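You operate a simulated robot arm through the tools that you are given. There is no shell and no other tool. Be economical: measure what you need, move in short steps, check, and stop when the job is done.

You run a simulated two-armed robot. Do the job below in one go: nothing can be reset, and whatever is moved stays where it is left.

JOB
Clamp blank UY7 in place of QU6; lay QU6 in the grey tray.
Fine: the tray's middle bay; wind the vice right open before you clamp UY7.

It is judged by the outcome, as a careful person would: the job done as asked, and still so three seconds after it is handed in. It fails if anything else is knocked over, pushed out of place, dropped, spilled or broken.

ROBOT AND FRAMES
Two 7-joint arms with fingered hands on one trunk, on a base that drives. Base frame: it is fixed to the floor where the robot stands at the start and does not move with it; the origin is under the middle of the robot, x ahead of it, y to its left, z up; the surface under the hand at the start is at about z = 760. Lengths are in mm, angles in rad, forces in N, time in s.
The left shoulder is at the start at [73, 154, 1084], the right one opposite. With the tool pointing down near the work surface each hand reaches from about 440 to 860 mm from the robot's upright axis, wherever it stands, measured 20 degrees to its own side. Places, roughly: kit [500, 200, 800]. Payload 4 kg a hand.
The TCP of each hand is the grasp point between the finger pads, 30 mm short of the fingertips. In the tool frame z runs along the fingers and y along their closing line. Largest opening 104 mm; the body of the gripper starts 35 mm behind the TCP. The gripper is a hand of 3 fingers: y runs from the thumb to the fingers, the wrist lies at [-15, -104, -178] in the tool frame, and closing takes about 1.5 s.
Orientation is that of the tool frame in the base frame, as [roll, pitch, yaw] about the fixed x, y, z axes, in that order (R = Rz(yaw) Ry(pitch) Rx(roll)). With the fingers straight down and the wrist toward the robot, the tool's x, y and z point along [0, 1, 0], [1, 0, 0] and [0, 0, -1] of the base frame.

CONTROLS
- The arms move only by the tool servo_tool. It takes "left_plan", "right_plan" or both (then of equal length, played together; a hand with none holds still); each is a list of rows, each a list of 7 numbers: the shift along the tool's x, y, z in mm, then the turn, a rotation vector about the tool's x, y, z in rad, then the gripper command, from -1 (fully open) to 1 (shut), values between in proportion. In form: [[tx, ty, tz, ax, ay, az, grip], ...]. A call has 1 to 10 rows; each row shifts and turns the commanded pose from where the row before left it, along the tool's axes as they then stand. Rows are played at 5 a second. More than 50 mm and 0.15 rad between two rows, or a gripper value outside its range, and nothing of the call is played. Where a pose cannot be reached the arm comes as near as it can. A force on the tool above 70 N (or 10 N above the force at the start of the call, whichever is more), or a blocked arm, ends the call early, and 0.2 s more pass. The fingers move at their own pace (about 153 mm/s each) and stop on an object; they squeeze with about 28 N. The grip force told is the motor's: it shows also when the fingers shut on nothing. Time passes only in rows, and 0.2 s behind the last, so rows that do not move let the fingers close. It gives the time, the measured TCP pose, the force on the tool (base axes), the opening and the grip force at its end, in the units of the frame above (readings bear some noise), with the torque about the TCP (base axes, N m) and any sound that the robot's microphone picked up.
- Cameras (640 x 400 px; columns grow to the right, rows downward): "scene" is now at [142.2, -2.5, 1314.2]; the picture's right is [-0.02, -1.00, -0.00], its down [-0.55, 0.01, -0.83] and it looks along [0.83, -0.02, -0.55] (base axes); focal length 282 px, centre (320, 200). "left" rides on the left gripper at [-64, -94, -117] in its tool frame; the picture's right is [-0.72, -0.33, 0.61], its down [0.64, -0.65, 0.40] and it looks along [0.27, 0.68, 0.68] (tool axes); focal length 238 px, centre (320, 200). "right" rides on the right gripper at [64, -94, -117] in its tool frame; the picture's right is [-0.72, 0.33, -0.61], its down [-0.64, -0.65, 0.40] and it looks along [-0.27, 0.68, 0.68] (tool axes); focal length 238 px, centre (320, 200). There is no depth. A picture from a camera that has moved, and an enlarged one, comes with that camera's place and axes in the base frame and with its lens.
- camera(camera): a new picture of that camera. It takes no simulated time.
- lift_body(by): slides the trunk up (or, below 0, down) by that many mm; the arms and the scene camera ride with it, the base frame stays. It gives what a move gives, with no picture.
- roll_base(legs): drives the robot by 1 to 6 legs, each [ahead, left, turn to the left] in mm, mm and rad, along the robot's own axes; the way and the turn of a leg run together, so that a leg with both is an arc; at most 1500 mm and 3.142 rad a leg. The arms and the cameras ride along, it lands a little off, and it stops where it bumps. It gives what a move gives.
- grasp_type(shape, hand): the hand has 3 fingers and takes this shape, open, in about a second: jaw (thumb against the fingers, like two jaws); tri (thumb and two fingers); tip (a fingertip pinch); poke (one finger out to press); point (the index stretched); flat (the hand flat); cup (the hand cupped); fist (a fist). The gripper value then closes the fingers along that shape, each until it touches; the sizes above hold for jaw. It gives what a move gives, with no picture.
- turn_head(pan, tilt): turns the head with the scene camera to pan (to the left, within 1.501 rad either way) and tilt (down, from -0.506 to 1.204), counted from straight ahead of the robot. It gives what a move gives.
- close_up(camera, box): a new picture of the part [left, top, right, bottom] of that camera's present view, enlarged. It takes no simulated time.
- hand_in(): hands the job in; it is judged then, once.

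Work in short steps. Places have to be worked out from the pictures, the camera data and where the tool is seen: move nearer, look again, correct. Check each grasp and each placing, and mend what went wrong. You have 120 turns and 108 pictures in all, those below and enlarged ones among them. Open the grippers and draw the arms clear of the work before you hand the job in, unless the task says otherwise; then end with one line.

The tools are called after "Request:" as name(argument=value, ...) on one line, values as JSON. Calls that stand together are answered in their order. servo_tool: Moves the arms, as the interface text tells. Its arguments: {"type":"object","properties":{"left_plan":{"type":"array","items":{"type":"array","items":{"type":"number"}}},"right_plan":{"type":"array","items":{"type":"array","items":{"type":"number"}}}},"required":[]} The other tools are called the same way: lift_body (by) slides the trunk up or down; grasp_type (shape, hand) gives the hand a shape; roll_base (legs) drives the base; turn_head (pan, tilt) turns the head that bears the scene camera; camera (camera) takes a picture; close_up (camera, box) takes an enlarged picture of a part of a camera's view; hand_in () hands the job in.

At the start:

```text
clock: 0.0
left_ee_pos: [582.0, 148.4, 1103.0]
left_tcp_rot: [-3.14, 0.001, 1.572]
left_ft_force: [-0.4, 0.2, -0.7]
left_ft_torque: [-0.03, 0.01, 0.0]
left_opening: 103.7
left_grasp_force: 0.0
left_shape: jaw
right_ee_pos: [511.3, -321.9, 1097.7]
right_tcp_rot: [-3.14, -0.002, 1.572]
right_ft_force: [1.2, 1.4, -0.9]
right_ft_torque: [-0.04, -0.02, 0.0]
right_opening: 103.6
right_grasp_force: 0.1
right_shape: jaw
trunk travel left (down, up): [-500.0, 440.0]
robot x, y, heading: [1.8, 0.2, -0.002]
head pan, tilt: [-0.019, 0.581]
```

scene: 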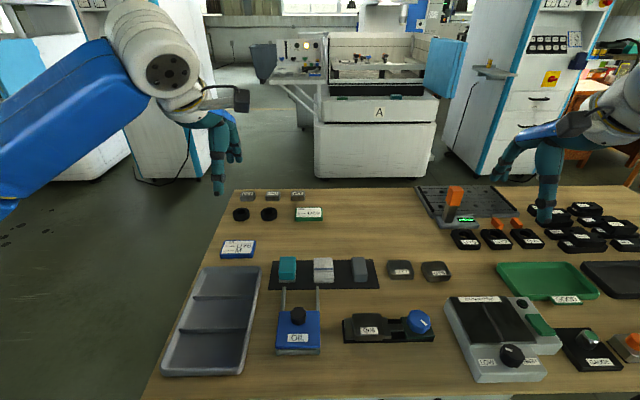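
right: 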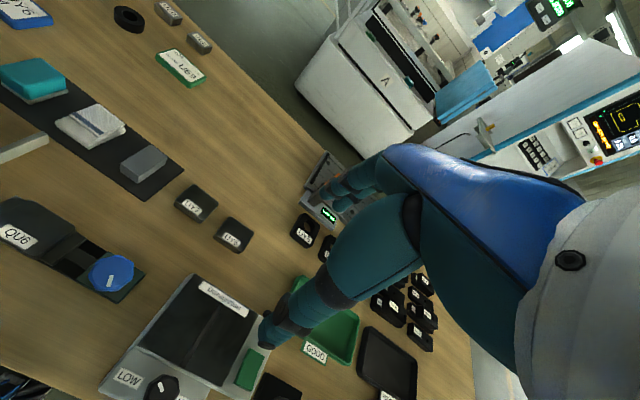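
left: 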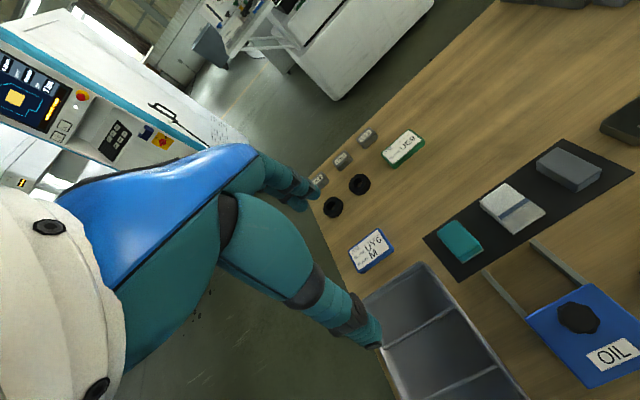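

The vice with QU6 seems to be the black device with the blue knob near the robot. I'll enlarge the scene to read the labels.

Request:
close_up(camera="scene", box=[330, 240, 490, 340])

Request:
close_up(camera="scene", box=[210, 180, 370, 280])

Request:
close_up(camera="scene", box=[150, 250, 350, 390])

Request:
close_up(camera="scene", box=[440, 190, 640, 290])

```text
4.00 times, centred on (410, 290) of scene
camera zoom: at [142.2, -2.5, 1314.2], right [-0.02, -1.0, 0.0], down [-0.55, 0.01, -0.83], along [0.83, -0.02, -0.55], focal length 1129 px, centre (-40, -160)
```

zoom: 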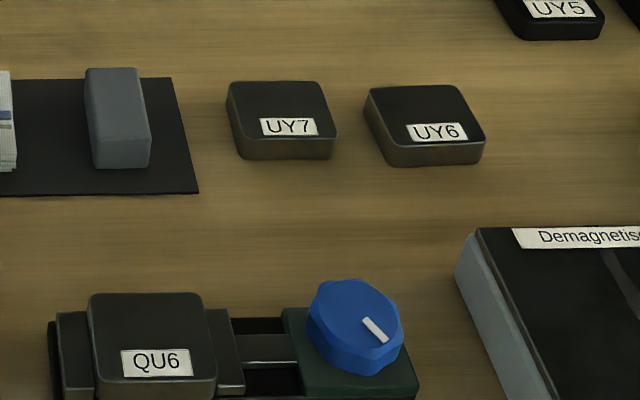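

```text
4.00 times, centred on (290, 230) of scene
camera zoom: at [142.2, -2.5, 1314.2], right [-0.02, -1.0, 0.0], down [-0.55, 0.01, -0.83], along [0.83, -0.02, -0.55], focal length 1129 px, centre (440, 80)
```

zoom: 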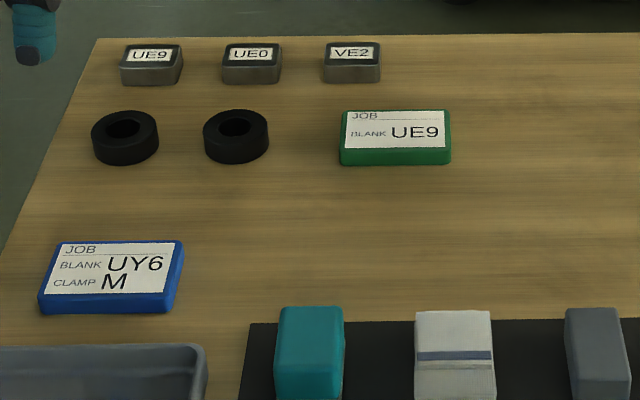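

```text
2.86 times, centred on (250, 320) of scene
camera zoom: at [142.2, -2.5, 1314.2], right [-0.02, -1.0, 0.0], down [-0.55, 0.01, -0.83], along [0.83, -0.02, -0.55], focal length 807 px, centre (520, -143)
```

zoom: 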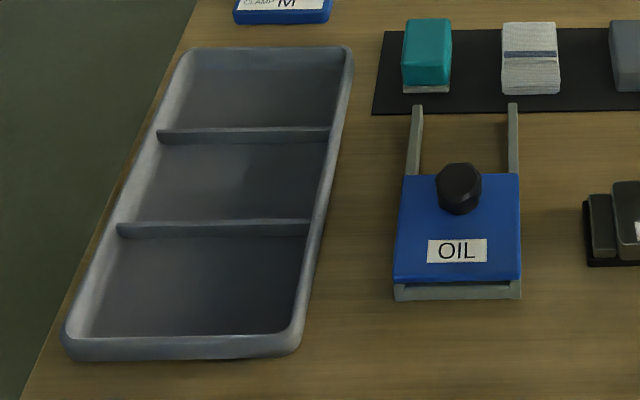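

```text
3.20 times, centred on (540, 240) of scene
camera zoom: at [142.2, -2.5, 1314.2], right [-0.02, -1.0, 0.0], down [-0.55, 0.01, -0.83], along [0.83, -0.02, -0.55], focal length 903 px, centre (-384, 72)
```

zoom: 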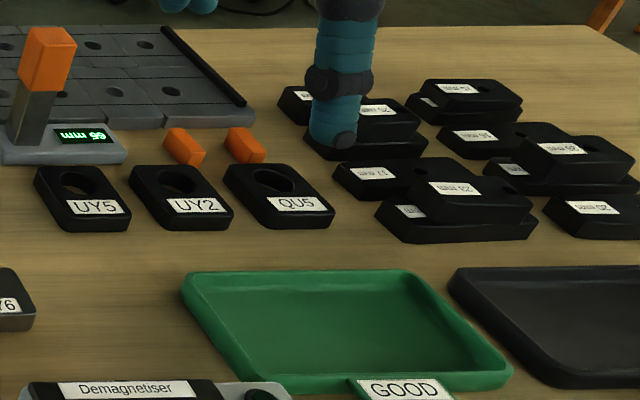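

UY7 is near (631,-217), the vice with QU6 near (471,-107) and its knob near (473,-208), and the tray's middle bay near (521,179). I'll look at the vice from the wrist camera and with the head tilted down.

Request:
close_up(camera="right", box=[0, 180, 160, 300])

Request:
turn_head(pan=-0.2, tilt=1.0)

Request:
camera(camera="scene")

```text
3.33 times, centred on (80, 240) of right
camera zoom: at [416.9, -257.9, 1213.9], right [0.33, -0.72, 0.61], down [-0.65, -0.64, -0.4], along [0.68, -0.27, -0.68], focal length 794 px, centre (1120, 67)
```

zoom: 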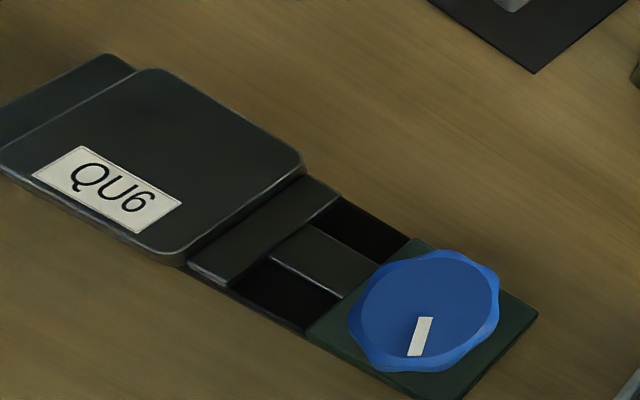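

```text
clock: 0.9
left_ee_pos: [580.3, 148.5, 1105.6]
left_tcp_rot: [-3.141, 0.0, 1.57]
left_ft_force: [-0.1, -0.5, 0.0]
left_ft_torque: [0.0, -0.04, 0.02]
left_opening: 103.7
left_grasp_force: 0.1
left_shape: jaw
right_ee_pos: [510.1, -321.8, 1099.5]
right_tcp_rot: [-3.141, -0.002, 1.569]
right_ft_force: [-0.7, -0.2, -0.7]
right_ft_torque: [0.01, -0.01, 0.02]
right_opening: 103.5
right_grasp_force: 0.0
right_shape: jaw
trunk travel left (down, up): [-500.0, 440.0]
robot x, y, heading: [-3.7, -0.1, -0.002]
head pan, tilt: [-0.201, 1.0]
```

```text
99 pictures are left
camera scene: at [121.4, -14.6, 1280.6], right [-0.2, -0.98, 0.0], down [-0.83, 0.17, -0.54], along [0.53, -0.11, -0.84], focal length 282 px, centre (320, 200)
```

scene: 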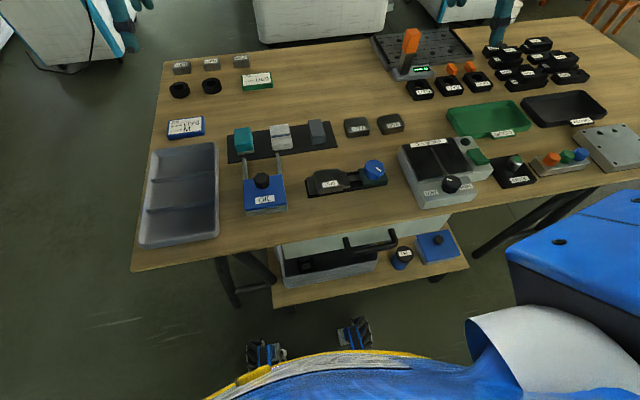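

The view is clear now; I'll enlarge the vice and tray for measurements.

Request:
close_up(camera="scene", box=[300, 110, 420, 210])

Request:
close_up(camera="scene", box=[130, 130, 290, 250])

```text
4.00 times, centred on (360, 160) of scene
camera zoom: at [121.4, -14.6, 1280.6], right [-0.2, -0.98, 0.0], down [-0.83, 0.17, -0.54], along [0.53, -0.11, -0.84], focal length 1129 px, centre (160, 360)
```

zoom: 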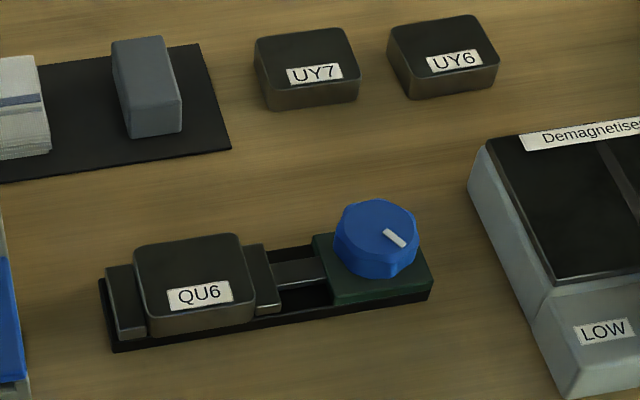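

```text
3.33 times, centred on (210, 190) of scene
camera zoom: at [121.4, -14.6, 1280.6], right [-0.2, -0.98, 0.0], down [-0.83, 0.17, -0.54], along [0.53, -0.11, -0.84], focal length 941 px, centre (687, 233)
```

zoom: 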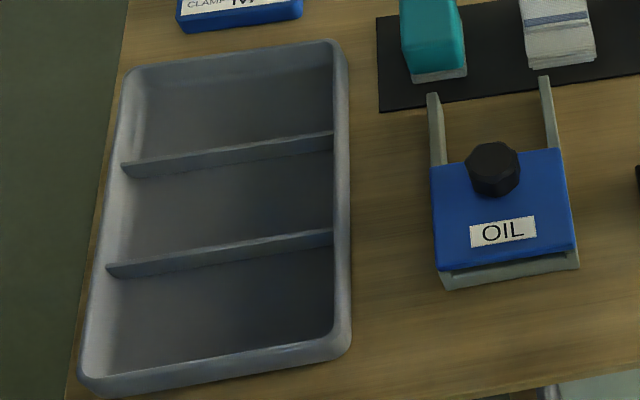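

Three rays put the knob top at roughly (478,-210,800), with a diameter of about 45 mm. I'll move the right hand above it and look.

Request:
servo_tool(right_plan=[[28, -8, 40, 0, 0, 0, -1], [28, -8, 40, 0, 0, 0, -1], [28, -8, 40, 0, 0, 0, -1], [28, -8, 40, 0, 0, 0, -1], [0, 0, 30, 0, 0, 0, -1]])

Request:
camera(camera="right")

Request:
close_up(camera="scene", box=[300, 80, 460, 210])

```text
clock: 2.1
left_ee_pos: [581.6, 148.0, 1105.8]
left_tcp_rot: [3.141, 0.0, 1.57]
left_ft_force: [0.3, 0.0, -0.4]
left_ft_torque: [0.01, -0.03, -0.01]
left_opening: 103.7
left_grasp_force: 0.1
left_shape: jaw
right_ee_pos: [477.7, -208.5, 908.1]
right_tcp_rot: [3.139, -0.002, 1.571]
right_ft_force: [0.1, 0.3, 0.0]
right_ft_torque: [0.02, 0.01, 0.04]
right_opening: 103.8
right_grasp_force: 0.1
right_shape: jaw
trunk travel left (down, up): [-500.0, 440.0]
robot x, y, heading: [2.6, -0.3, -0.005]
head pan, tilt: [-0.201, 1.0]
```

```text
96 pictures are left
camera right: at [383.2, -145.0, 1024.4], right [0.33, -0.72, 0.61], down [-0.65, -0.64, -0.41], along [0.69, -0.27, -0.68], focal length 238 px, centre (320, 200)
```

right: 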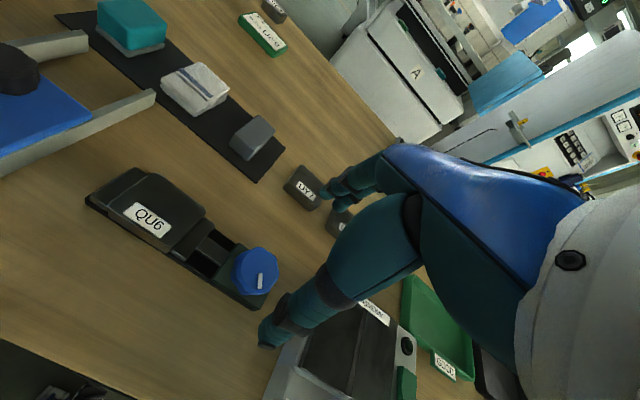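

```text
3.08 times, centred on (380, 145) of scene
camera zoom: at [121.3, -14.6, 1280.6], right [-0.2, -0.98, 0.0], down [-0.83, 0.17, -0.54], along [0.53, -0.11, -0.84], focal length 869 px, centre (135, 369)
```

zoom: 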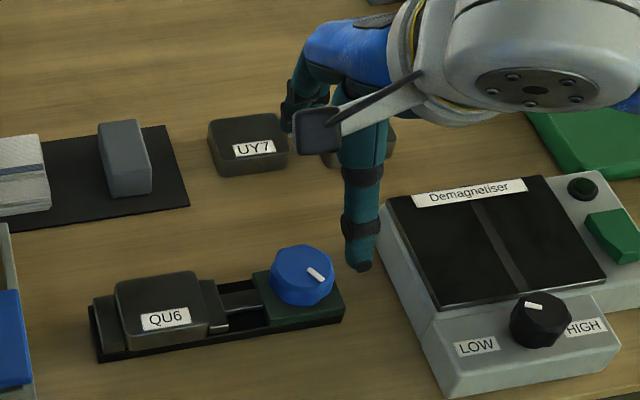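

The knob is about 3 mm off the TCP in plan. I'll lower to check its height against the fingertips.

Request:
servo_tool(right_plan=[[1, 3, 35, 0, 0, 0, -1], [0, 0, 35, 0, 0, 0, -1]])

Request:
camera(camera="right")

Request:
close_up(camera="scene", box=[300, 110, 420, 210])

```text
clock: 2.7
left_ee_pos: [580.3, 148.7, 1105.5]
left_tcp_rot: [3.141, -0.001, 1.57]
left_ft_force: [0.3, -0.4, 0.6]
left_ft_torque: [-0.02, -0.03, -0.01]
left_opening: 103.4
left_grasp_force: 0.1
left_shape: jaw
right_ee_pos: [480.9, -210.2, 839.0]
right_tcp_rot: [3.141, -0.002, 1.571]
right_ft_force: [-0.1, -0.7, 0.6]
right_ft_torque: [-0.01, 0.0, -0.02]
right_opening: 103.6
right_grasp_force: 0.1
right_shape: jaw
trunk travel left (down, up): [-500.0, 440.0]
robot x, y, heading: [-0.7, 2.6, 0.0]
head pan, tilt: [-0.201, 1.0]
```

```text
94 pictures are left
camera right: at [386.0, -144.5, 954.5], right [0.33, -0.72, 0.61], down [-0.65, -0.64, -0.4], along [0.68, -0.27, -0.68], focal length 238 px, centre (320, 200)
```

right: 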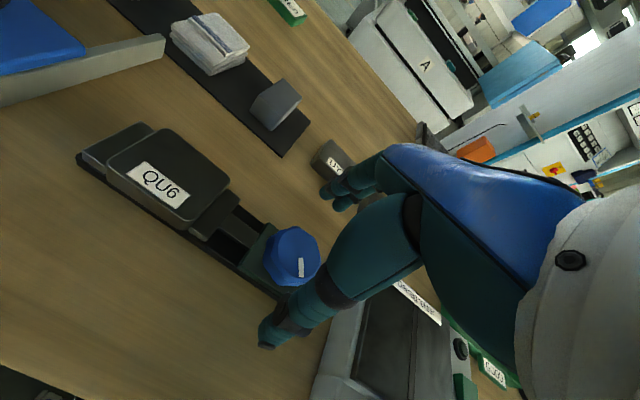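

```text
4.00 times, centred on (360, 160) of scene
camera zoom: at [121.6, -14.7, 1280.5], right [-0.2, -0.98, 0.0], down [-0.83, 0.17, -0.54], along [0.53, -0.11, -0.84], focal length 1129 px, centre (160, 360)
```

zoom: 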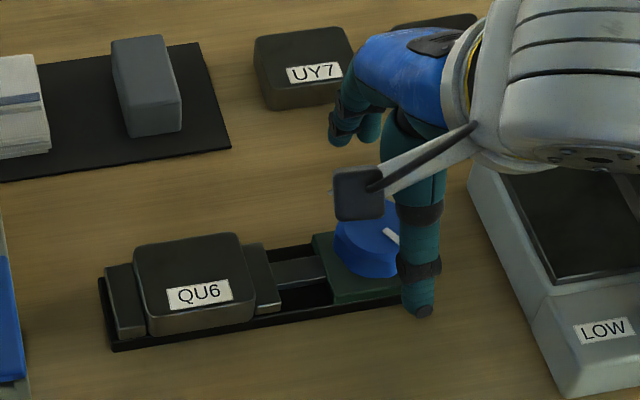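

The knob sits about at (485,-211), top about 797 and roughly 25 mm tall. I'll descend so the fingertips straddle it just above the block, then close.

Request:
servo_tool(right_plan=[[-1, 4, 15, 0, 0, 0, -1], [0, 0, 16, 0, 0, 0, -1], [0, 0, 0, 0, 0, 0, -1]])

Request:
camera(camera="right")

Request:
close_up(camera="scene", box=[300, 110, 420, 210])

```text
clock: 3.5
left_ee_pos: [582.0, 148.7, 1104.3]
left_tcp_rot: [3.141, 0.0, 1.572]
left_ft_force: [0.4, 0.1, 0.2]
left_ft_torque: [0.03, -0.03, -0.04]
left_opening: 103.6
left_grasp_force: 0.1
left_shape: jaw
right_ee_pos: [484.2, -209.2, 806.7]
right_tcp_rot: [3.141, 0.001, 1.571]
right_ft_force: [-0.4, -0.3, -0.1]
right_ft_torque: [0.01, -0.04, 0.01]
right_opening: 103.6
right_grasp_force: 0.1
right_shape: jaw
trunk travel left (down, up): [-500.0, 440.0]
robot x, y, heading: [2.5, -0.2, -0.001]
head pan, tilt: [-0.201, 1.0]
```

```text
92 pictures are left
camera right: at [389.6, -145.0, 923.9], right [0.33, -0.72, 0.61], down [-0.65, -0.64, -0.4], along [0.68, -0.27, -0.68], focal length 238 px, centre (320, 200)
```

right: 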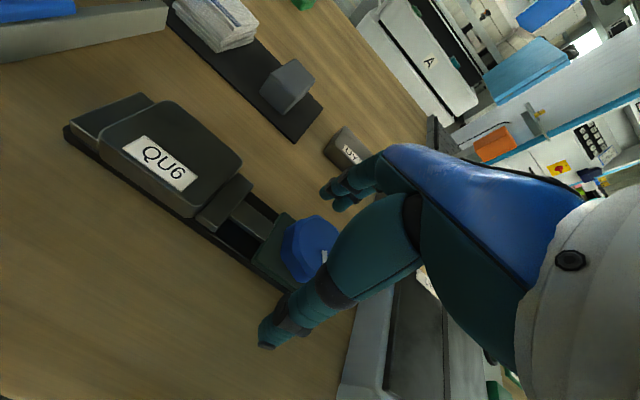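

```text
4.00 times, centred on (360, 160) of scene
camera zoom: at [121.3, -14.2, 1280.5], right [-0.2, -0.98, 0.0], down [-0.83, 0.17, -0.54], along [0.53, -0.11, -0.84], focal length 1129 px, centre (160, 360)
```

zoom: 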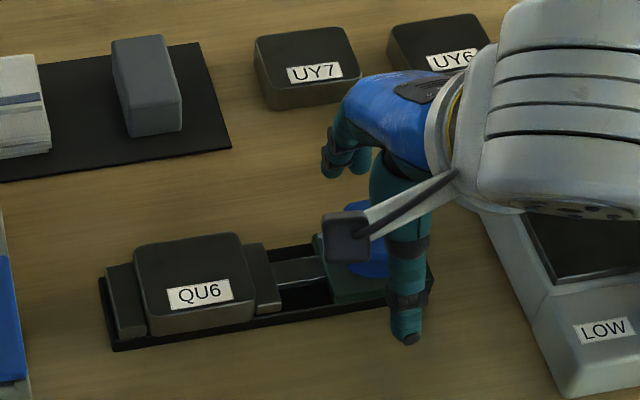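

Well straddled. Now I'll close on the knob with partial settling rows.

Request:
servo_tool(right_plan=[[0, 0, 0, 0, 0, 0, 0.2], [0, 0, 0, 0, 0, 0, 1], [0, 0, 0, 0, 0, 0, 1], [0, 0, 0, 0, 0, 0, 1], [0, 0, 0, 0, 0, 0, 1], [0, 0, 0, 0, 0, 0, 1]])

Request:
camera(camera="right")

```text
clock: 4.9
left_ee_pos: [580.3, 148.4, 1105.7]
left_tcp_rot: [-3.141, 0.0, 1.572]
left_ft_force: [0.5, 1.2, -0.2]
left_ft_torque: [0.01, 0.01, 0.0]
left_opening: 103.6
left_grasp_force: 0.0
left_shape: jaw
right_ee_pos: [484.2, -209.9, 808.4]
right_tcp_rot: [3.141, 0.0, 1.571]
right_ft_force: [0.2, 0.1, 0.7]
right_ft_torque: [-0.07, -0.44, 0.12]
right_opening: 36.6
right_grasp_force: 28.1
right_shape: jaw
trunk travel left (down, up): [-500.0, 440.0]
robot x, y, heading: [-0.3, 0.3, -0.002]
head pan, tilt: [-0.201, 1.0]
```

```text
90 pictures are left
camera right: at [389.7, -145.0, 924.3], right [0.33, -0.72, 0.61], down [-0.65, -0.64, -0.41], along [0.68, -0.27, -0.68], focal length 238 px, centre (320, 200)
```

right: 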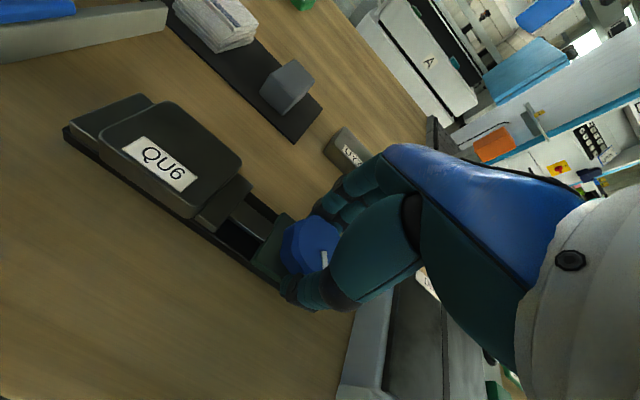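

Gripped on the knob. I'll turn counter-clockwise (tool -z) by 0.6 rad and see whether the jaw opens.

Request:
servo_tool(right_plan=[[0, 0, 0, 0, 0, -0.12, 1], [0, 0, 0, 0, 0, -0.12, 1], [0, 0, 0, 0, 0, -0.12, 1], [0, 0, 0, 0, 0, -0.12, 1], [0, 0, 0, 0, 0, -0.12, 1]])

Request:
close_up(camera="scene", box=[300, 110, 420, 210])

Request:
camera(camera="right")

```text
clock: 6.1
left_ee_pos: [580.8, 146.2, 1105.1]
left_tcp_rot: [-3.141, -0.003, 1.569]
left_ft_force: [-0.1, 0.5, -1.0]
left_ft_torque: [0.0, -0.02, 0.01]
left_opening: 103.6
left_grasp_force: 0.0
left_shape: jaw
right_ee_pos: [487.3, -211.8, 809.1]
right_tcp_rot: [3.137, 0.002, 2.172]
right_ft_force: [9.0, -14.2, 12.3]
right_ft_torque: [-0.27, -0.78, -0.85]
right_opening: 34.9
right_grasp_force: 28.5
right_shape: jaw
trunk travel left (down, up): [-500.0, 440.0]
robot x, y, heading: [-2.6, -3.3, 0.002]
head pan, tilt: [-0.201, 1.0]
```

```text
4.00 times, centred on (360, 160) of scene
camera zoom: at [121.5, -18.2, 1280.6], right [-0.2, -0.98, 0.0], down [-0.83, 0.17, -0.54], along [0.53, -0.1, -0.84], focal length 1129 px, centre (160, 360)
```

zoom: 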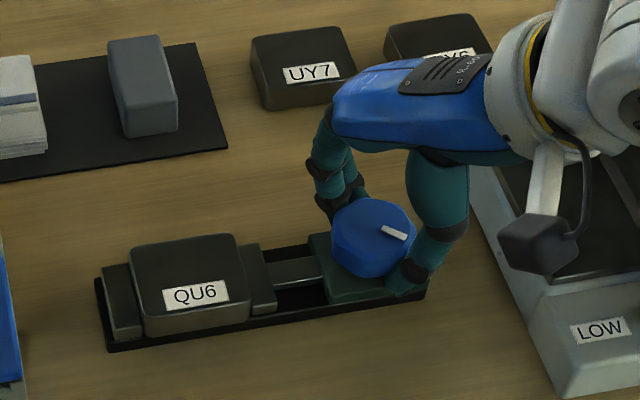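

```text
88 pictures are left
camera right: at [371.8, -213.0, 924.0], right [0.67, -0.41, 0.62], down [-0.17, -0.9, -0.41], along [0.72, 0.17, -0.67], focal length 238 px, centre (320, 200)
```

right: 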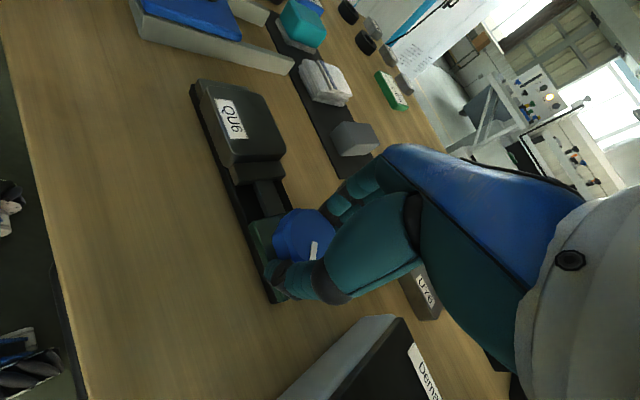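

The knob mark turned a little (about 10–15°), less than the hand. I'll continue the turn and compare.

Request:
servo_tool(right_plan=[[0, 0, 0, 0, 0, -0.1, 1], [0, 0, 0, 0, 0, -0.1, 1], [0, 0, 0, 0, 0, -0.1, 1], [0, 0, 0, 0, 0, -0.1, 1], [0, 0, 0, 0, 0, -0.1, 1], [0, 0, 0, 0, 0, 0, 1]])

Request:
close_up(camera="scene", box=[300, 110, 420, 210])

```text
clock: 7.5
left_ee_pos: [575.8, 147.8, 1107.6]
left_tcp_rot: [3.139, 0.0, 1.572]
left_ft_force: [0.4, -0.2, -0.3]
left_ft_torque: [-0.02, -0.01, 0.0]
left_opening: 103.5
left_grasp_force: 0.1
left_shape: jaw
right_ee_pos: [474.3, -183.0, 802.4]
right_tcp_rot: [3.126, -0.034, 2.466]
right_ft_force: [-22.2, -4.6, 14.1]
right_ft_torque: [-0.22, 0.65, 0.08]
right_opening: 32.0
right_grasp_force: 27.6
right_shape: jaw
right hand out of reach, approached as far as the arm can: row 3, 4, 5
trunk travel left (down, up): [-500.0, 440.0]
robot x, y, heading: [-0.7, -0.3, 0.001]
head pan, tilt: [-0.201, 1.0]
```

```text
4.00 times, centred on (360, 160) of scene
camera zoom: at [114.4, -15.6, 1281.2], right [-0.2, -0.98, 0.0], down [-0.82, 0.17, -0.54], along [0.53, -0.11, -0.84], focal length 1129 px, centre (160, 360)
```

zoom: 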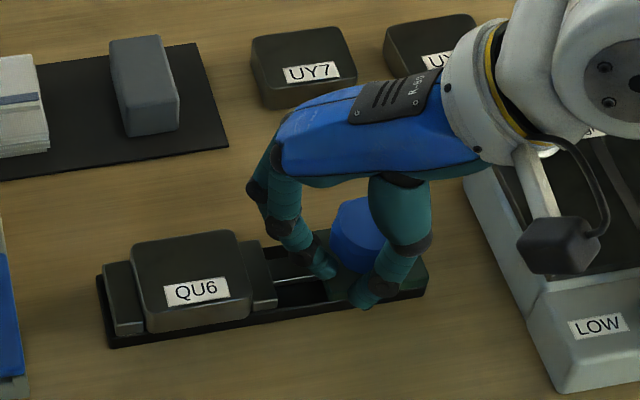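

The arm ran out of reach and slid off the knob. I'll open, raise and inspect the knob.

Request:
servo_tool(right_plan=[[0, 0, 0, 0, 0, 0, -1], [0, 0, 0, 0, 0, 0, -1], [0, 0, -40, 0, 0, 0, -1], [0, 0, -50, 0, 0, 0, -1], [0, 0, -50, 0, 0, 0.15, -1], [0, 0, 0, 0, 0, 0.15, -1], [0, 0, 0, 0, 0, 0.15, -1], [0, 0, 0, 0, 0, 0.15, -1]])

Request:
close_up(camera="scene", box=[300, 110, 420, 210])

Request:
camera(camera="right")

```text
clock: 9.3
left_ee_pos: [581.8, 152.7, 1104.5]
left_tcp_rot: [3.141, 0.005, 1.57]
left_ft_force: [0.7, 0.1, 0.1]
left_ft_torque: [-0.04, -0.04, -0.02]
left_opening: 103.6
left_grasp_force: 0.1
left_shape: jaw
right_ee_pos: [479.4, -189.7, 922.2]
right_tcp_rot: [-3.134, -0.034, 1.863]
right_ft_force: [-0.1, -1.2, 0.5]
right_ft_torque: [0.01, 0.03, 0.03]
right_opening: 103.9
right_grasp_force: 0.1
right_shape: jaw
right hand out of reach, approached as far as the arm can: row 4
trunk travel left (down, up): [-500.0, 440.0]
robot x, y, heading: [3.6, 0.1, -0.0]
head pan, tilt: [-0.201, 1.0]
```

```text
4.00 times, centred on (360, 160) of scene
camera zoom: at [121.5, -10.9, 1280.5], right [-0.2, -0.98, 0.0], down [-0.83, 0.17, -0.54], along [0.53, -0.11, -0.84], focal length 1129 px, centre (160, 360)
```

zoom: 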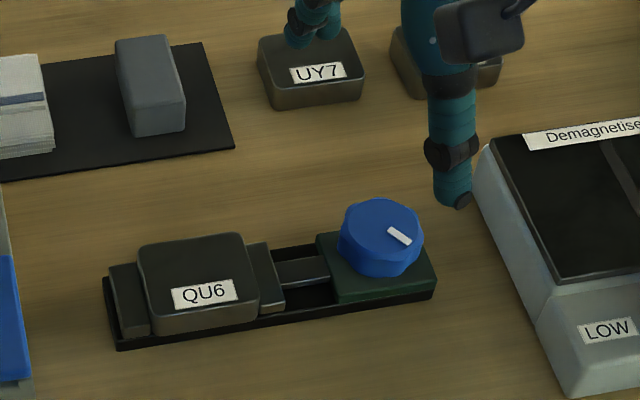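

```text
85 pictures are left
camera right: at [372.4, -157.6, 1040.1], right [0.53, -0.61, 0.59], down [-0.45, -0.79, -0.42], along [0.72, -0.04, -0.69], focal length 238 px, centre (320, 200)
```

right: 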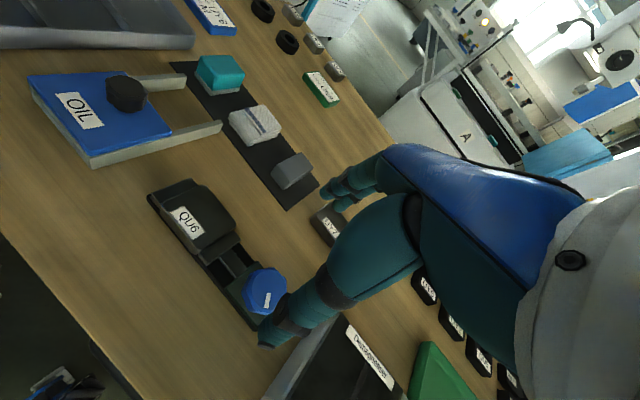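

The jaw slipped: the TCP was a few mm off the knob centre (it's nearer (481,-206)), and the robot stands too close for turning. I'll back the base 120 mm to gain wrist range.

Request:
roll_base(legs=[[-120, 0, 0]])

Request:
turn_head(pan=-0.2, tilt=0.9)

Request:
camera(camera="scene")

```text
clock: 10.5
left_ee_pos: [463.0, 148.0, 1104.0]
left_tcp_rot: [-3.14, 0.0, 1.57]
left_ft_force: [0.7, -0.3, -1.1]
left_ft_torque: [0.01, 0.01, -0.01]
left_opening: 103.4
left_grasp_force: 0.0
left_shape: jaw
right_ee_pos: [360.9, -191.2, 919.3]
right_tcp_rot: [-3.132, -0.035, 1.864]
right_ft_force: [-0.2, 0.2, 0.1]
right_ft_torque: [-0.01, 0.02, -0.05]
right_opening: 104.3
right_grasp_force: 0.0
right_shape: jaw
trunk travel left (down, up): [-500.0, 440.0]
robot x, y, heading: [-120.5, -0.3, -0.003]
head pan, tilt: [-0.201, 1.0]
```

```text
clock: 11.2
left_ee_pos: [460.0, 149.4, 1105.8]
left_tcp_rot: [3.139, 0.0, 1.571]
left_ft_force: [0.2, -0.3, -0.5]
left_ft_torque: [0.01, 0.03, -0.02]
left_opening: 103.6
left_grasp_force: 0.0
left_shape: jaw
right_ee_pos: [357.6, -191.3, 922.2]
right_tcp_rot: [-3.136, -0.033, 1.866]
right_ft_force: [0.2, -0.6, 0.2]
right_ft_torque: [-0.03, -0.01, 0.0]
right_opening: 104.0
right_grasp_force: 0.0
right_shape: jaw
trunk travel left (down, up): [-500.0, 440.0]
robot x, y, heading: [-119.8, -0.2, 0.003]
head pan, tilt: [-0.201, 0.901]
```

```text
84 pictures are left
camera scene: at [7.8, -15.5, 1287.8], right [-0.2, -0.98, 0.0], down [-0.77, 0.16, -0.62], along [0.61, -0.12, -0.79], focal length 282 px, centre (320, 200)
```

scene: 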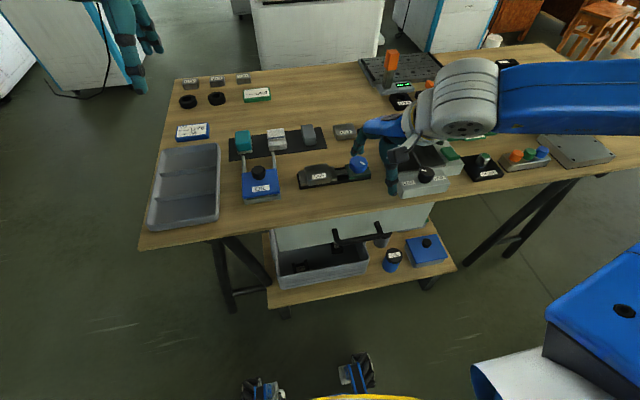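

I'll turn the hand clockwise to yaw 1.0, as a wind-up for a long counter-clockwise stroke. Then I'll bring it above the knob.

Request:
servo_tool(right_plan=[[0, 0, 0, 0, -0.034, 0.144, -1], [0, 0, 0, 0, 0, 0.144, -1], [0, 0, 0, 0, 0, 0.144, -1], [0, 0, 0, 0, 0, 0.144, -1], [0, 0, 0, 0, 0, 0.144, -1], [0, 0, 0, 0, 0, 0.145, -1], [18, 37, 18, 0, 0, 0, -1], [18, 37, 18, 0, 0, 0, -1], [18, 37, 16, 0, 0, 0, -1]])

Request:
camera(camera="right")

Request:
close_up(camera="scene", box=[290, 110, 410, 210])

```text
clock: 13.2
left_ee_pos: [461.5, 150.1, 1105.3]
left_tcp_rot: [-3.141, 0.002, 1.571]
left_ft_force: [-0.6, 0.2, 0.5]
left_ft_torque: [0.03, 0.01, -0.01]
left_opening: 103.9
left_grasp_force: 0.0
left_shape: jaw
right_ee_pos: [483.2, -205.0, 867.6]
right_tcp_rot: [-3.136, 0.009, 0.999]
right_ft_force: [0.1, 0.2, 0.1]
right_ft_torque: [-0.03, -0.01, -0.03]
right_opening: 103.8
right_grasp_force: 0.1
right_shape: jaw
trunk travel left (down, up): [-500.0, 440.0]
robot x, y, heading: [-121.0, -1.9, 0.002]
head pan, tilt: [-0.201, 0.901]
```

```text
83 pictures are left
camera right: at [438.1, -100.2, 984.0], right [-0.11, -0.78, 0.62], down [-0.9, -0.19, -0.4], along [0.42, -0.6, -0.68], focal length 238 px, centre (320, 200)
```

right: 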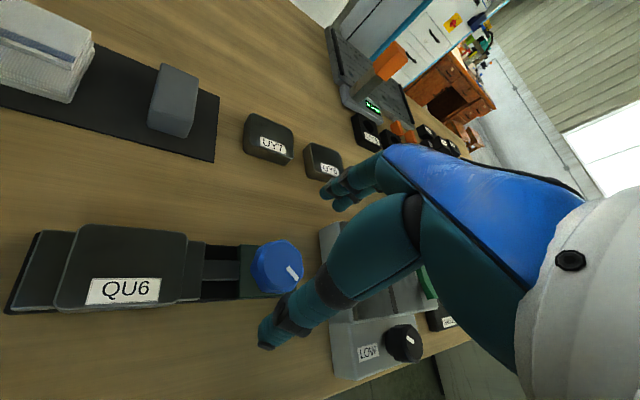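

```text
4.00 times, centred on (350, 160) of scene
camera zoom: at [10.1, -14.8, 1287.5], right [-0.2, -0.98, 0.0], down [-0.77, 0.16, -0.62], along [0.61, -0.12, -0.79], focal length 1129 px, centre (200, 360)
```

zoom: 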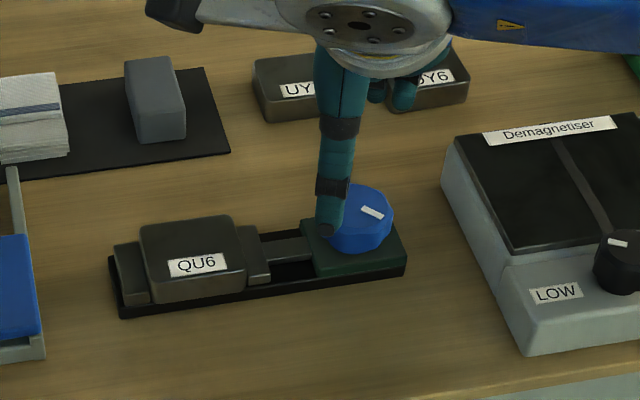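

The knob looks to be near (478,-207); I'll shift by about (-5,-2), descend to z≈803, and close.

Request:
servo_tool(right_plan=[[-4.4, -3.1, 32, 0, 0, 0, -1], [0, 0, 32, 0, 0, 0, -1], [0, 0, 0, 0, 0, 0, -1], [0, 0, 0, 0, 0, 0, 1], [0, 0, 0, 0, 0, 0, 1], [0, 0, 0, 0, 0, 0, 1], [0, 0, 0, 0, 0, 0, 1], [0, 0, 0, 0, 0, 0, 1]])

Request:
camera(camera="right")

Request:
close_up(camera="scene", box=[290, 110, 410, 210])

```text
clock: 15.0
left_ee_pos: [458.7, 150.1, 1106.0]
left_tcp_rot: [3.138, 0.002, 1.571]
left_ft_force: [-0.3, 0.5, 0.1]
left_ft_torque: [-0.03, -0.02, 0.01]
left_opening: 103.7
left_grasp_force: 0.1
left_shape: jaw
right_ee_pos: [475.6, -206.6, 806.4]
right_tcp_rot: [3.14, 0.005, 0.998]
right_ft_force: [4.8, -0.6, 15.0]
right_ft_torque: [-0.52, -0.93, 0.29]
right_opening: 42.9
right_grasp_force: 27.9
right_shape: jaw
trunk travel left (down, up): [-500.0, 440.0]
robot x, y, heading: [-118.2, 3.0, 0.001]
head pan, tilt: [-0.201, 0.901]
```

```text
81 pictures are left
camera right: at [430.6, -100.5, 923.4], right [-0.11, -0.78, 0.62], down [-0.9, -0.19, -0.4], along [0.43, -0.6, -0.68], focal length 238 px, centre (320, 200)
```

right: 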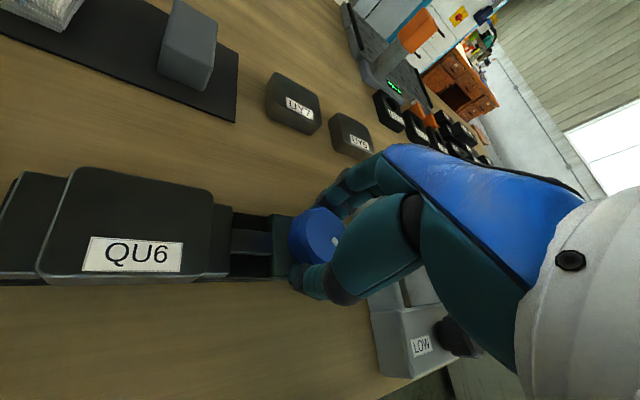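

```text
4.00 times, centred on (350, 160) of scene
camera zoom: at [6.5, -13.6, 1288.1], right [-0.2, -0.98, 0.0], down [-0.77, 0.16, -0.62], along [0.61, -0.12, -0.78], focal length 1129 px, centre (200, 360)
```

zoom: 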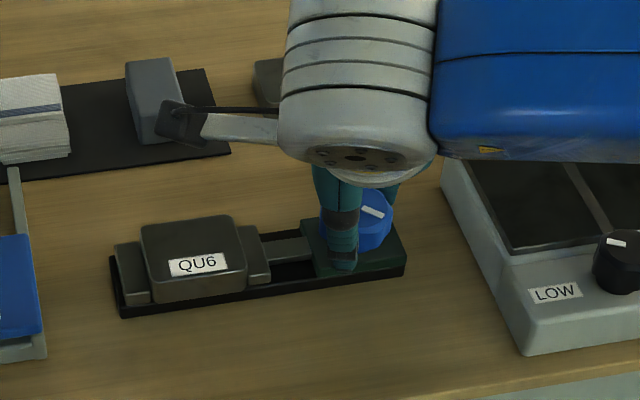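

The opening of 42.9 mm indicates a full-diameter grip. I'll ease up 1.5 mm and turn CCW 0.6 rad.

Request:
servo_tool(right_plan=[[0, 0, -1.5, 0, 0, 0, 1], [0, 0, 0, 0, 0, -0.1, 1], [0, 0, 0, 0, 0, -0.1, 1], [0, 0, 0, 0, 0, -0.1, 1], [0, 0, 0, 0, 0, -0.1, 1], [0, 0, 0, 0, 0, -0.1, 1], [0, 0, 0, 0, 0, -0.1, 1]])

Request:
close_up(camera="scene", box=[290, 110, 410, 210])

Request:
camera(camera="right")

```text
clock: 16.6
left_ee_pos: [456.3, 148.1, 1107.2]
left_tcp_rot: [3.138, 0.0, 1.57]
left_ft_force: [0.4, 0.5, 0.2]
left_ft_torque: [-0.02, 0.02, 0.0]
left_opening: 103.7
left_grasp_force: 0.1
left_shape: jaw
right_ee_pos: [474.4, -209.0, 807.0]
right_tcp_rot: [-3.135, 0.0, 1.599]
right_ft_force: [0.6, -9.9, 17.8]
right_ft_torque: [-0.25, -1.14, -0.34]
right_opening: 38.8
right_grasp_force: 27.6
right_shape: jaw
trunk travel left (down, up): [-500.0, 440.0]
robot x, y, heading: [-119.1, -2.7, 0.001]
head pan, tilt: [-0.201, 0.901]
```

```text
4.00 times, centred on (350, 160) of scene
camera zoom: at [4.7, -17.1, 1288.2], right [-0.2, -0.98, 0.0], down [-0.77, 0.16, -0.62], along [0.61, -0.12, -0.78], focal length 1129 px, centre (200, 360)
```

zoom: 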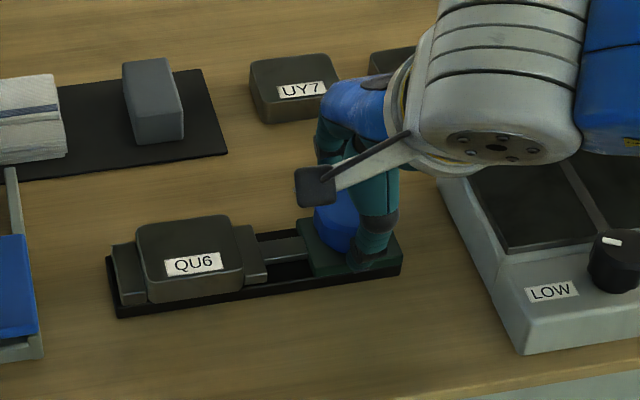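

```text
78 pictures are left
camera right: at [378.1, -147.8, 924.3], right [0.35, -0.71, 0.61], down [-0.64, -0.66, -0.4], along [0.69, -0.25, -0.68], focal length 238 px, centre (320, 200)
```

right: 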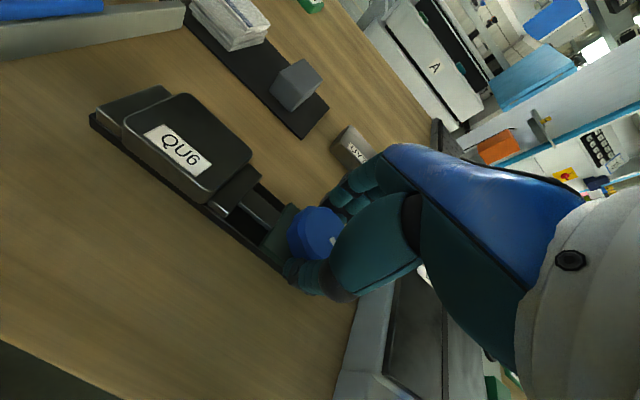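

I can't tell if the knob followed the hand. I'll open, lift a little, and look at its mark.

Request:
servo_tool(right_plan=[[0, 0, -3, 0, 0, 0, -1], [0, 0, 0, 0, 0, 0, -1], [0, 0, -40, 0, 0, 0, -1], [0, 0, -20, 0, 0, 0, -1]])

Request:
close_up(camera="right", box=[60, 80, 340, 340])

Request:
close_up(camera="scene", box=[290, 110, 410, 210])

```text
clock: 17.6
left_ee_pos: [459.4, 149.7, 1105.2]
left_tcp_rot: [3.141, 0.0, 1.571]
left_ft_force: [0.3, 0.1, 0.7]
left_ft_torque: [-0.02, 0.03, -0.01]
left_opening: 103.7
left_grasp_force: 0.0
left_shape: jaw
right_ee_pos: [476.0, -208.4, 868.2]
right_tcp_rot: [-3.133, 0.003, 1.602]
right_ft_force: [-0.5, 0.0, 0.9]
right_ft_torque: [-0.02, 0.02, 0.0]
right_opening: 103.7
right_grasp_force: 0.0
right_shape: jaw
trunk travel left (down, up): [-500.0, 440.0]
robot x, y, heading: [-116.8, -1.1, 0.0]
head pan, tilt: [-0.201, 0.901]
```

```text
1.54 times, centred on (200, 210) of right
camera zoom: at [380.1, -146.4, 986.0], right [0.35, -0.71, 0.61], down [-0.64, -0.66, -0.4], along [0.68, -0.25, -0.68], focal length 367 px, centre (505, 185)
```

zoom: 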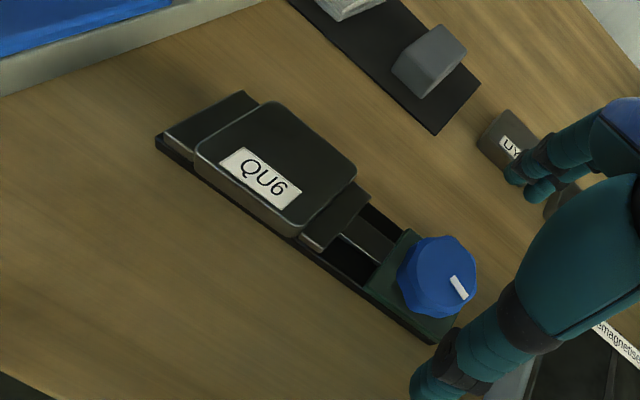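

```text
4.00 times, centred on (350, 160) of scene
camera zoom: at [8.8, -15.2, 1287.6], right [-0.2, -0.98, 0.0], down [-0.77, 0.16, -0.62], along [0.61, -0.12, -0.79], focal length 1129 px, centre (200, 360)
```

zoom: 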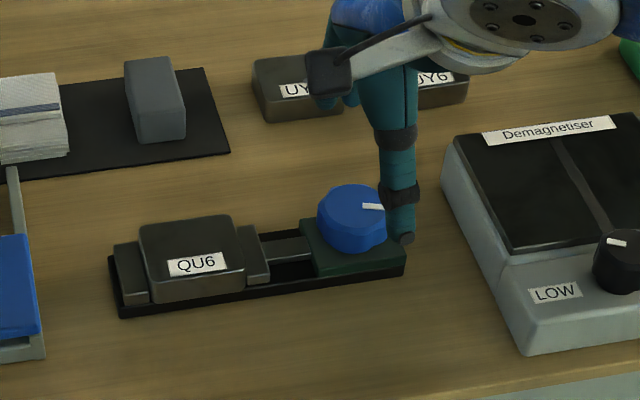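

The mark did turn CCW about 25°, so the direction works but the grip slips because it is off-centre. The chord lengths and rays suggest the knob centre is near (473,-200) with its top at about 812. I'll regrip there, slightly higher, starting from yaw 1.0.

Request:
servo_tool(right_plan=[[0, 0, 0, 0, 0, 0.15, -1], [0, 0, 0, 0, 0, 0.15, -1], [0, 0, 0, 0, 0, 0.15, -1], [0, 0, 0, 0, 0, 0.15, -1], [5.4, -7, 0, 0, 0, 0, -1], [0, 0, 28, 0, 0, 0, -1], [0, 0, 27, 0, 0, 0, -1], [0, 0, 0, 0, 0, 0, 1], [0, 0, 0, 0, 0, 0, 1], [0, 0, 0, 0, 0, 0, 1]])

Request:
servo_tool(right_plan=[[0, 0, 0, 0, 0, 0, 1], [0, 0, 0, 0, 0, 0, 1], [0, 0, 0, 0, 0, 0, 1]])

Request:
camera(camera="right")

Request:
close_up(camera="scene", box=[290, 110, 410, 210])

```text
clock: 19.8
left_ee_pos: [459.1, 149.4, 1105.0]
left_tcp_rot: [3.141, 0.001, 1.57]
left_ft_force: [0.1, 0.4, 0.7]
left_ft_torque: [-0.03, -0.03, 0.0]
left_opening: 104.0
left_grasp_force: 0.1
left_shape: jaw
right_ee_pos: [472.8, -199.4, 813.5]
right_tcp_rot: [-3.139, 0.007, 1.001]
right_ft_force: [0.4, 0.0, -2.9]
right_ft_torque: [-0.06, -0.07, 0.01]
right_opening: 36.6
right_grasp_force: 28.3
right_shape: jaw
trunk travel left (down, up): [-500.0, 440.0]
robot x, y, heading: [-119.1, 2.6, -0.005]
head pan, tilt: [-0.201, 0.901]
```

```text
clock: 20.6
left_ee_pos: [459.9, 148.5, 1105.6]
left_tcp_rot: [3.139, 0.0, 1.57]
left_ft_force: [-0.6, -0.2, 0.0]
left_ft_torque: [-0.02, 0.02, -0.01]
left_opening: 103.6
left_grasp_force: 0.0
left_shape: jaw
right_ee_pos: [473.5, -200.5, 815.7]
right_tcp_rot: [-3.137, 0.008, 1.002]
right_ft_force: [-0.2, 1.0, -3.2]
right_ft_torque: [0.02, -0.07, -0.01]
right_opening: 36.8
right_grasp_force: 27.9
right_shape: jaw
trunk travel left (down, up): [-500.0, 440.0]
robot x, y, heading: [-119.7, 1.2, 0.001]
head pan, tilt: [-0.201, 0.901]
```

```text
75 pictures are left
camera right: at [429.1, -94.4, 930.2], right [-0.11, -0.78, 0.62], down [-0.9, -0.19, -0.4], along [0.42, -0.6, -0.68], focal length 238 px, centre (320, 200)
```

right: 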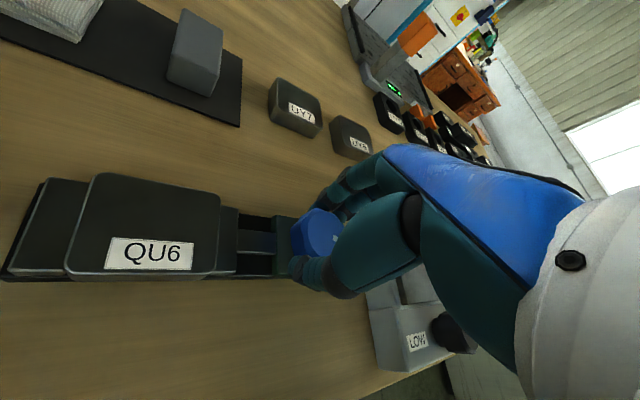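

```text
4.00 times, centred on (350, 160) of scene
camera zoom: at [9.5, -14.9, 1287.6], right [-0.2, -0.98, 0.0], down [-0.77, 0.16, -0.62], along [0.61, -0.12, -0.79], focal length 1129 px, centre (200, 360)
```

zoom: 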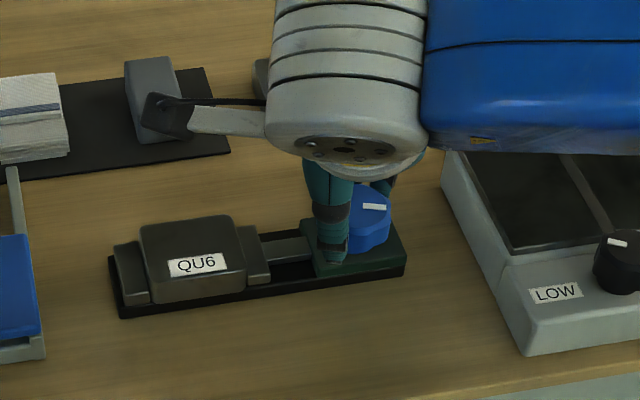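

The placement looks right against the scene view. I'll turn CCW in 0.12 steps over a long stroke.

Request:
servo_tool(right_plan=[[0, 0, 0, 0, 0, -0.1, 1], [0, 0, 0, 0, 0, -0.1, 1], [0, 0, 0, 0, 0, -0.1, 1], [0, 0, 0, 0, 0, -0.1, 1], [0, 0, 0, 0, 0, -0.1, 1], [0, 0, 0, 0, 0, -0.1, 1], [0, 0, 0, 0, 0, -0.1, 1]])

Request:
close_up(camera="scene", box=[290, 110, 410, 210])

Request:
close_up(camera="right", box=[60, 80, 400, 340])

```text
clock: 22.2
left_ee_pos: [458.3, 146.0, 1107.4]
left_tcp_rot: [3.139, -0.002, 1.571]
left_ft_force: [-0.1, -0.4, 0.1]
left_ft_torque: [0.02, -0.01, -0.03]
left_opening: 103.5
left_grasp_force: 0.0
left_shape: jaw
right_ee_pos: [472.4, -202.4, 814.5]
right_tcp_rot: [-3.133, 0.0, 1.7]
right_ft_force: [-8.6, -10.6, -0.2]
right_ft_torque: [-0.24, 0.26, -0.15]
right_opening: 34.4
right_grasp_force: 27.8
right_shape: jaw
trunk travel left (down, up): [-500.0, 440.0]
robot x, y, heading: [-120.4, -3.9, -0.001]
head pan, tilt: [-0.201, 0.901]
```

```text
4.00 times, centred on (350, 160) of scene
camera zoom: at [6.6, -19.3, 1287.8], right [-0.2, -0.98, 0.0], down [-0.77, 0.16, -0.62], along [0.61, -0.12, -0.78], focal length 1129 px, centre (200, 360)
```

zoom: 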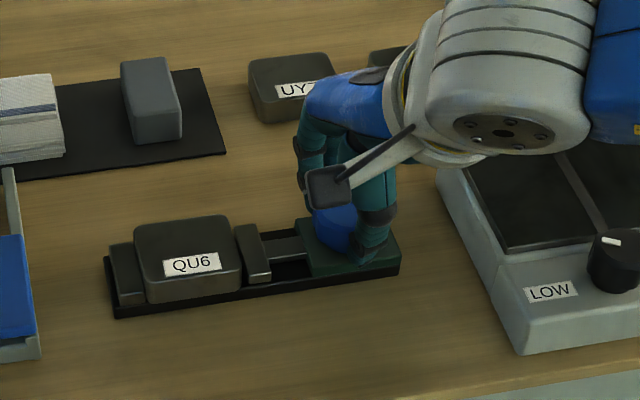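

```text
1.54 times, centred on (230, 210) of right
camera zoom: at [370.2, -150.8, 930.7], right [0.42, -0.67, 0.61], down [-0.57, -0.72, -0.4], along [0.71, -0.18, -0.68], focal length 367 px, centre (458, 185)
```

zoom: 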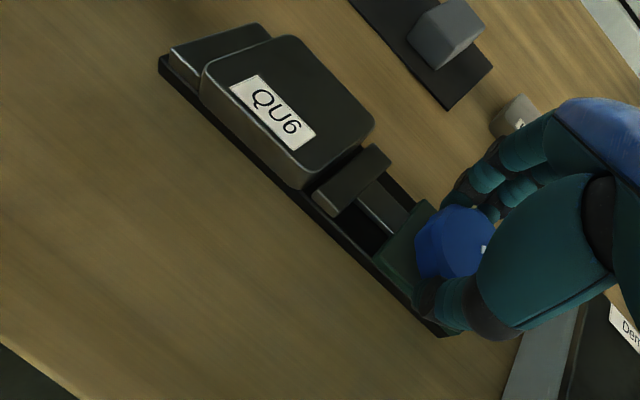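

The right jaw has moved, and a gap now shows beside QU6. I'll continue this stroke further.

Request:
servo_tool(right_plan=[[0, 0, 0, 0, 0, -0.1, 1], [0, 0, 0, 0, 0, -0.1, 1], [0, 0, 0, 0, 0, -0.1, 1], [0, 0, 0, 0, 0, -0.1, 1], [0, 0, 0, 0, 0, -0.1, 1]])

Request:
close_up(camera="scene", box=[290, 110, 410, 210])

```text
clock: 23.4
left_ee_pos: [459.2, 145.6, 1106.5]
left_tcp_rot: [3.139, -0.004, 1.57]
left_ft_force: [0.2, -0.4, 1.0]
left_ft_torque: [0.03, -0.02, 0.0]
left_opening: 103.5
left_grasp_force: 0.1
left_shape: jaw
right_ee_pos: [470.9, -204.1, 813.6]
right_tcp_rot: [-3.136, -0.002, 2.201]
right_ft_force: [-8.2, -20.1, 1.6]
right_ft_torque: [-0.56, 0.32, -0.21]
right_opening: 32.8
right_grasp_force: 28.0
right_shape: jaw
trunk travel left (down, up): [-500.0, 440.0]
robot x, y, heading: [-118.2, -0.5, 0.0]
head pan, tilt: [-0.201, 0.901]
```

```text
4.00 times, centred on (350, 160) of scene
camera zoom: at [6.6, -21.7, 1287.8], right [-0.2, -0.98, -0.01], down [-0.77, 0.16, -0.62], along [0.61, -0.12, -0.79], focal length 1129 px, centre (200, 360)
```

zoom: 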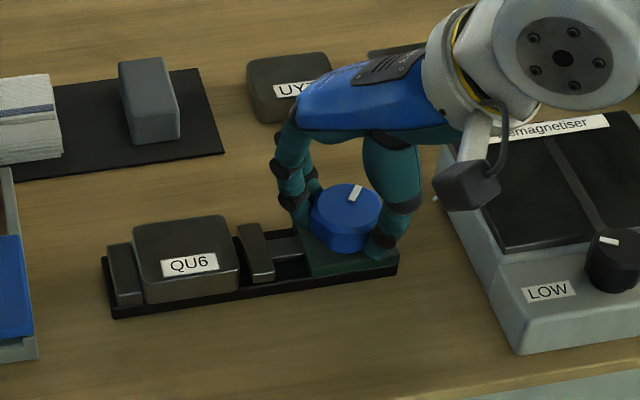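

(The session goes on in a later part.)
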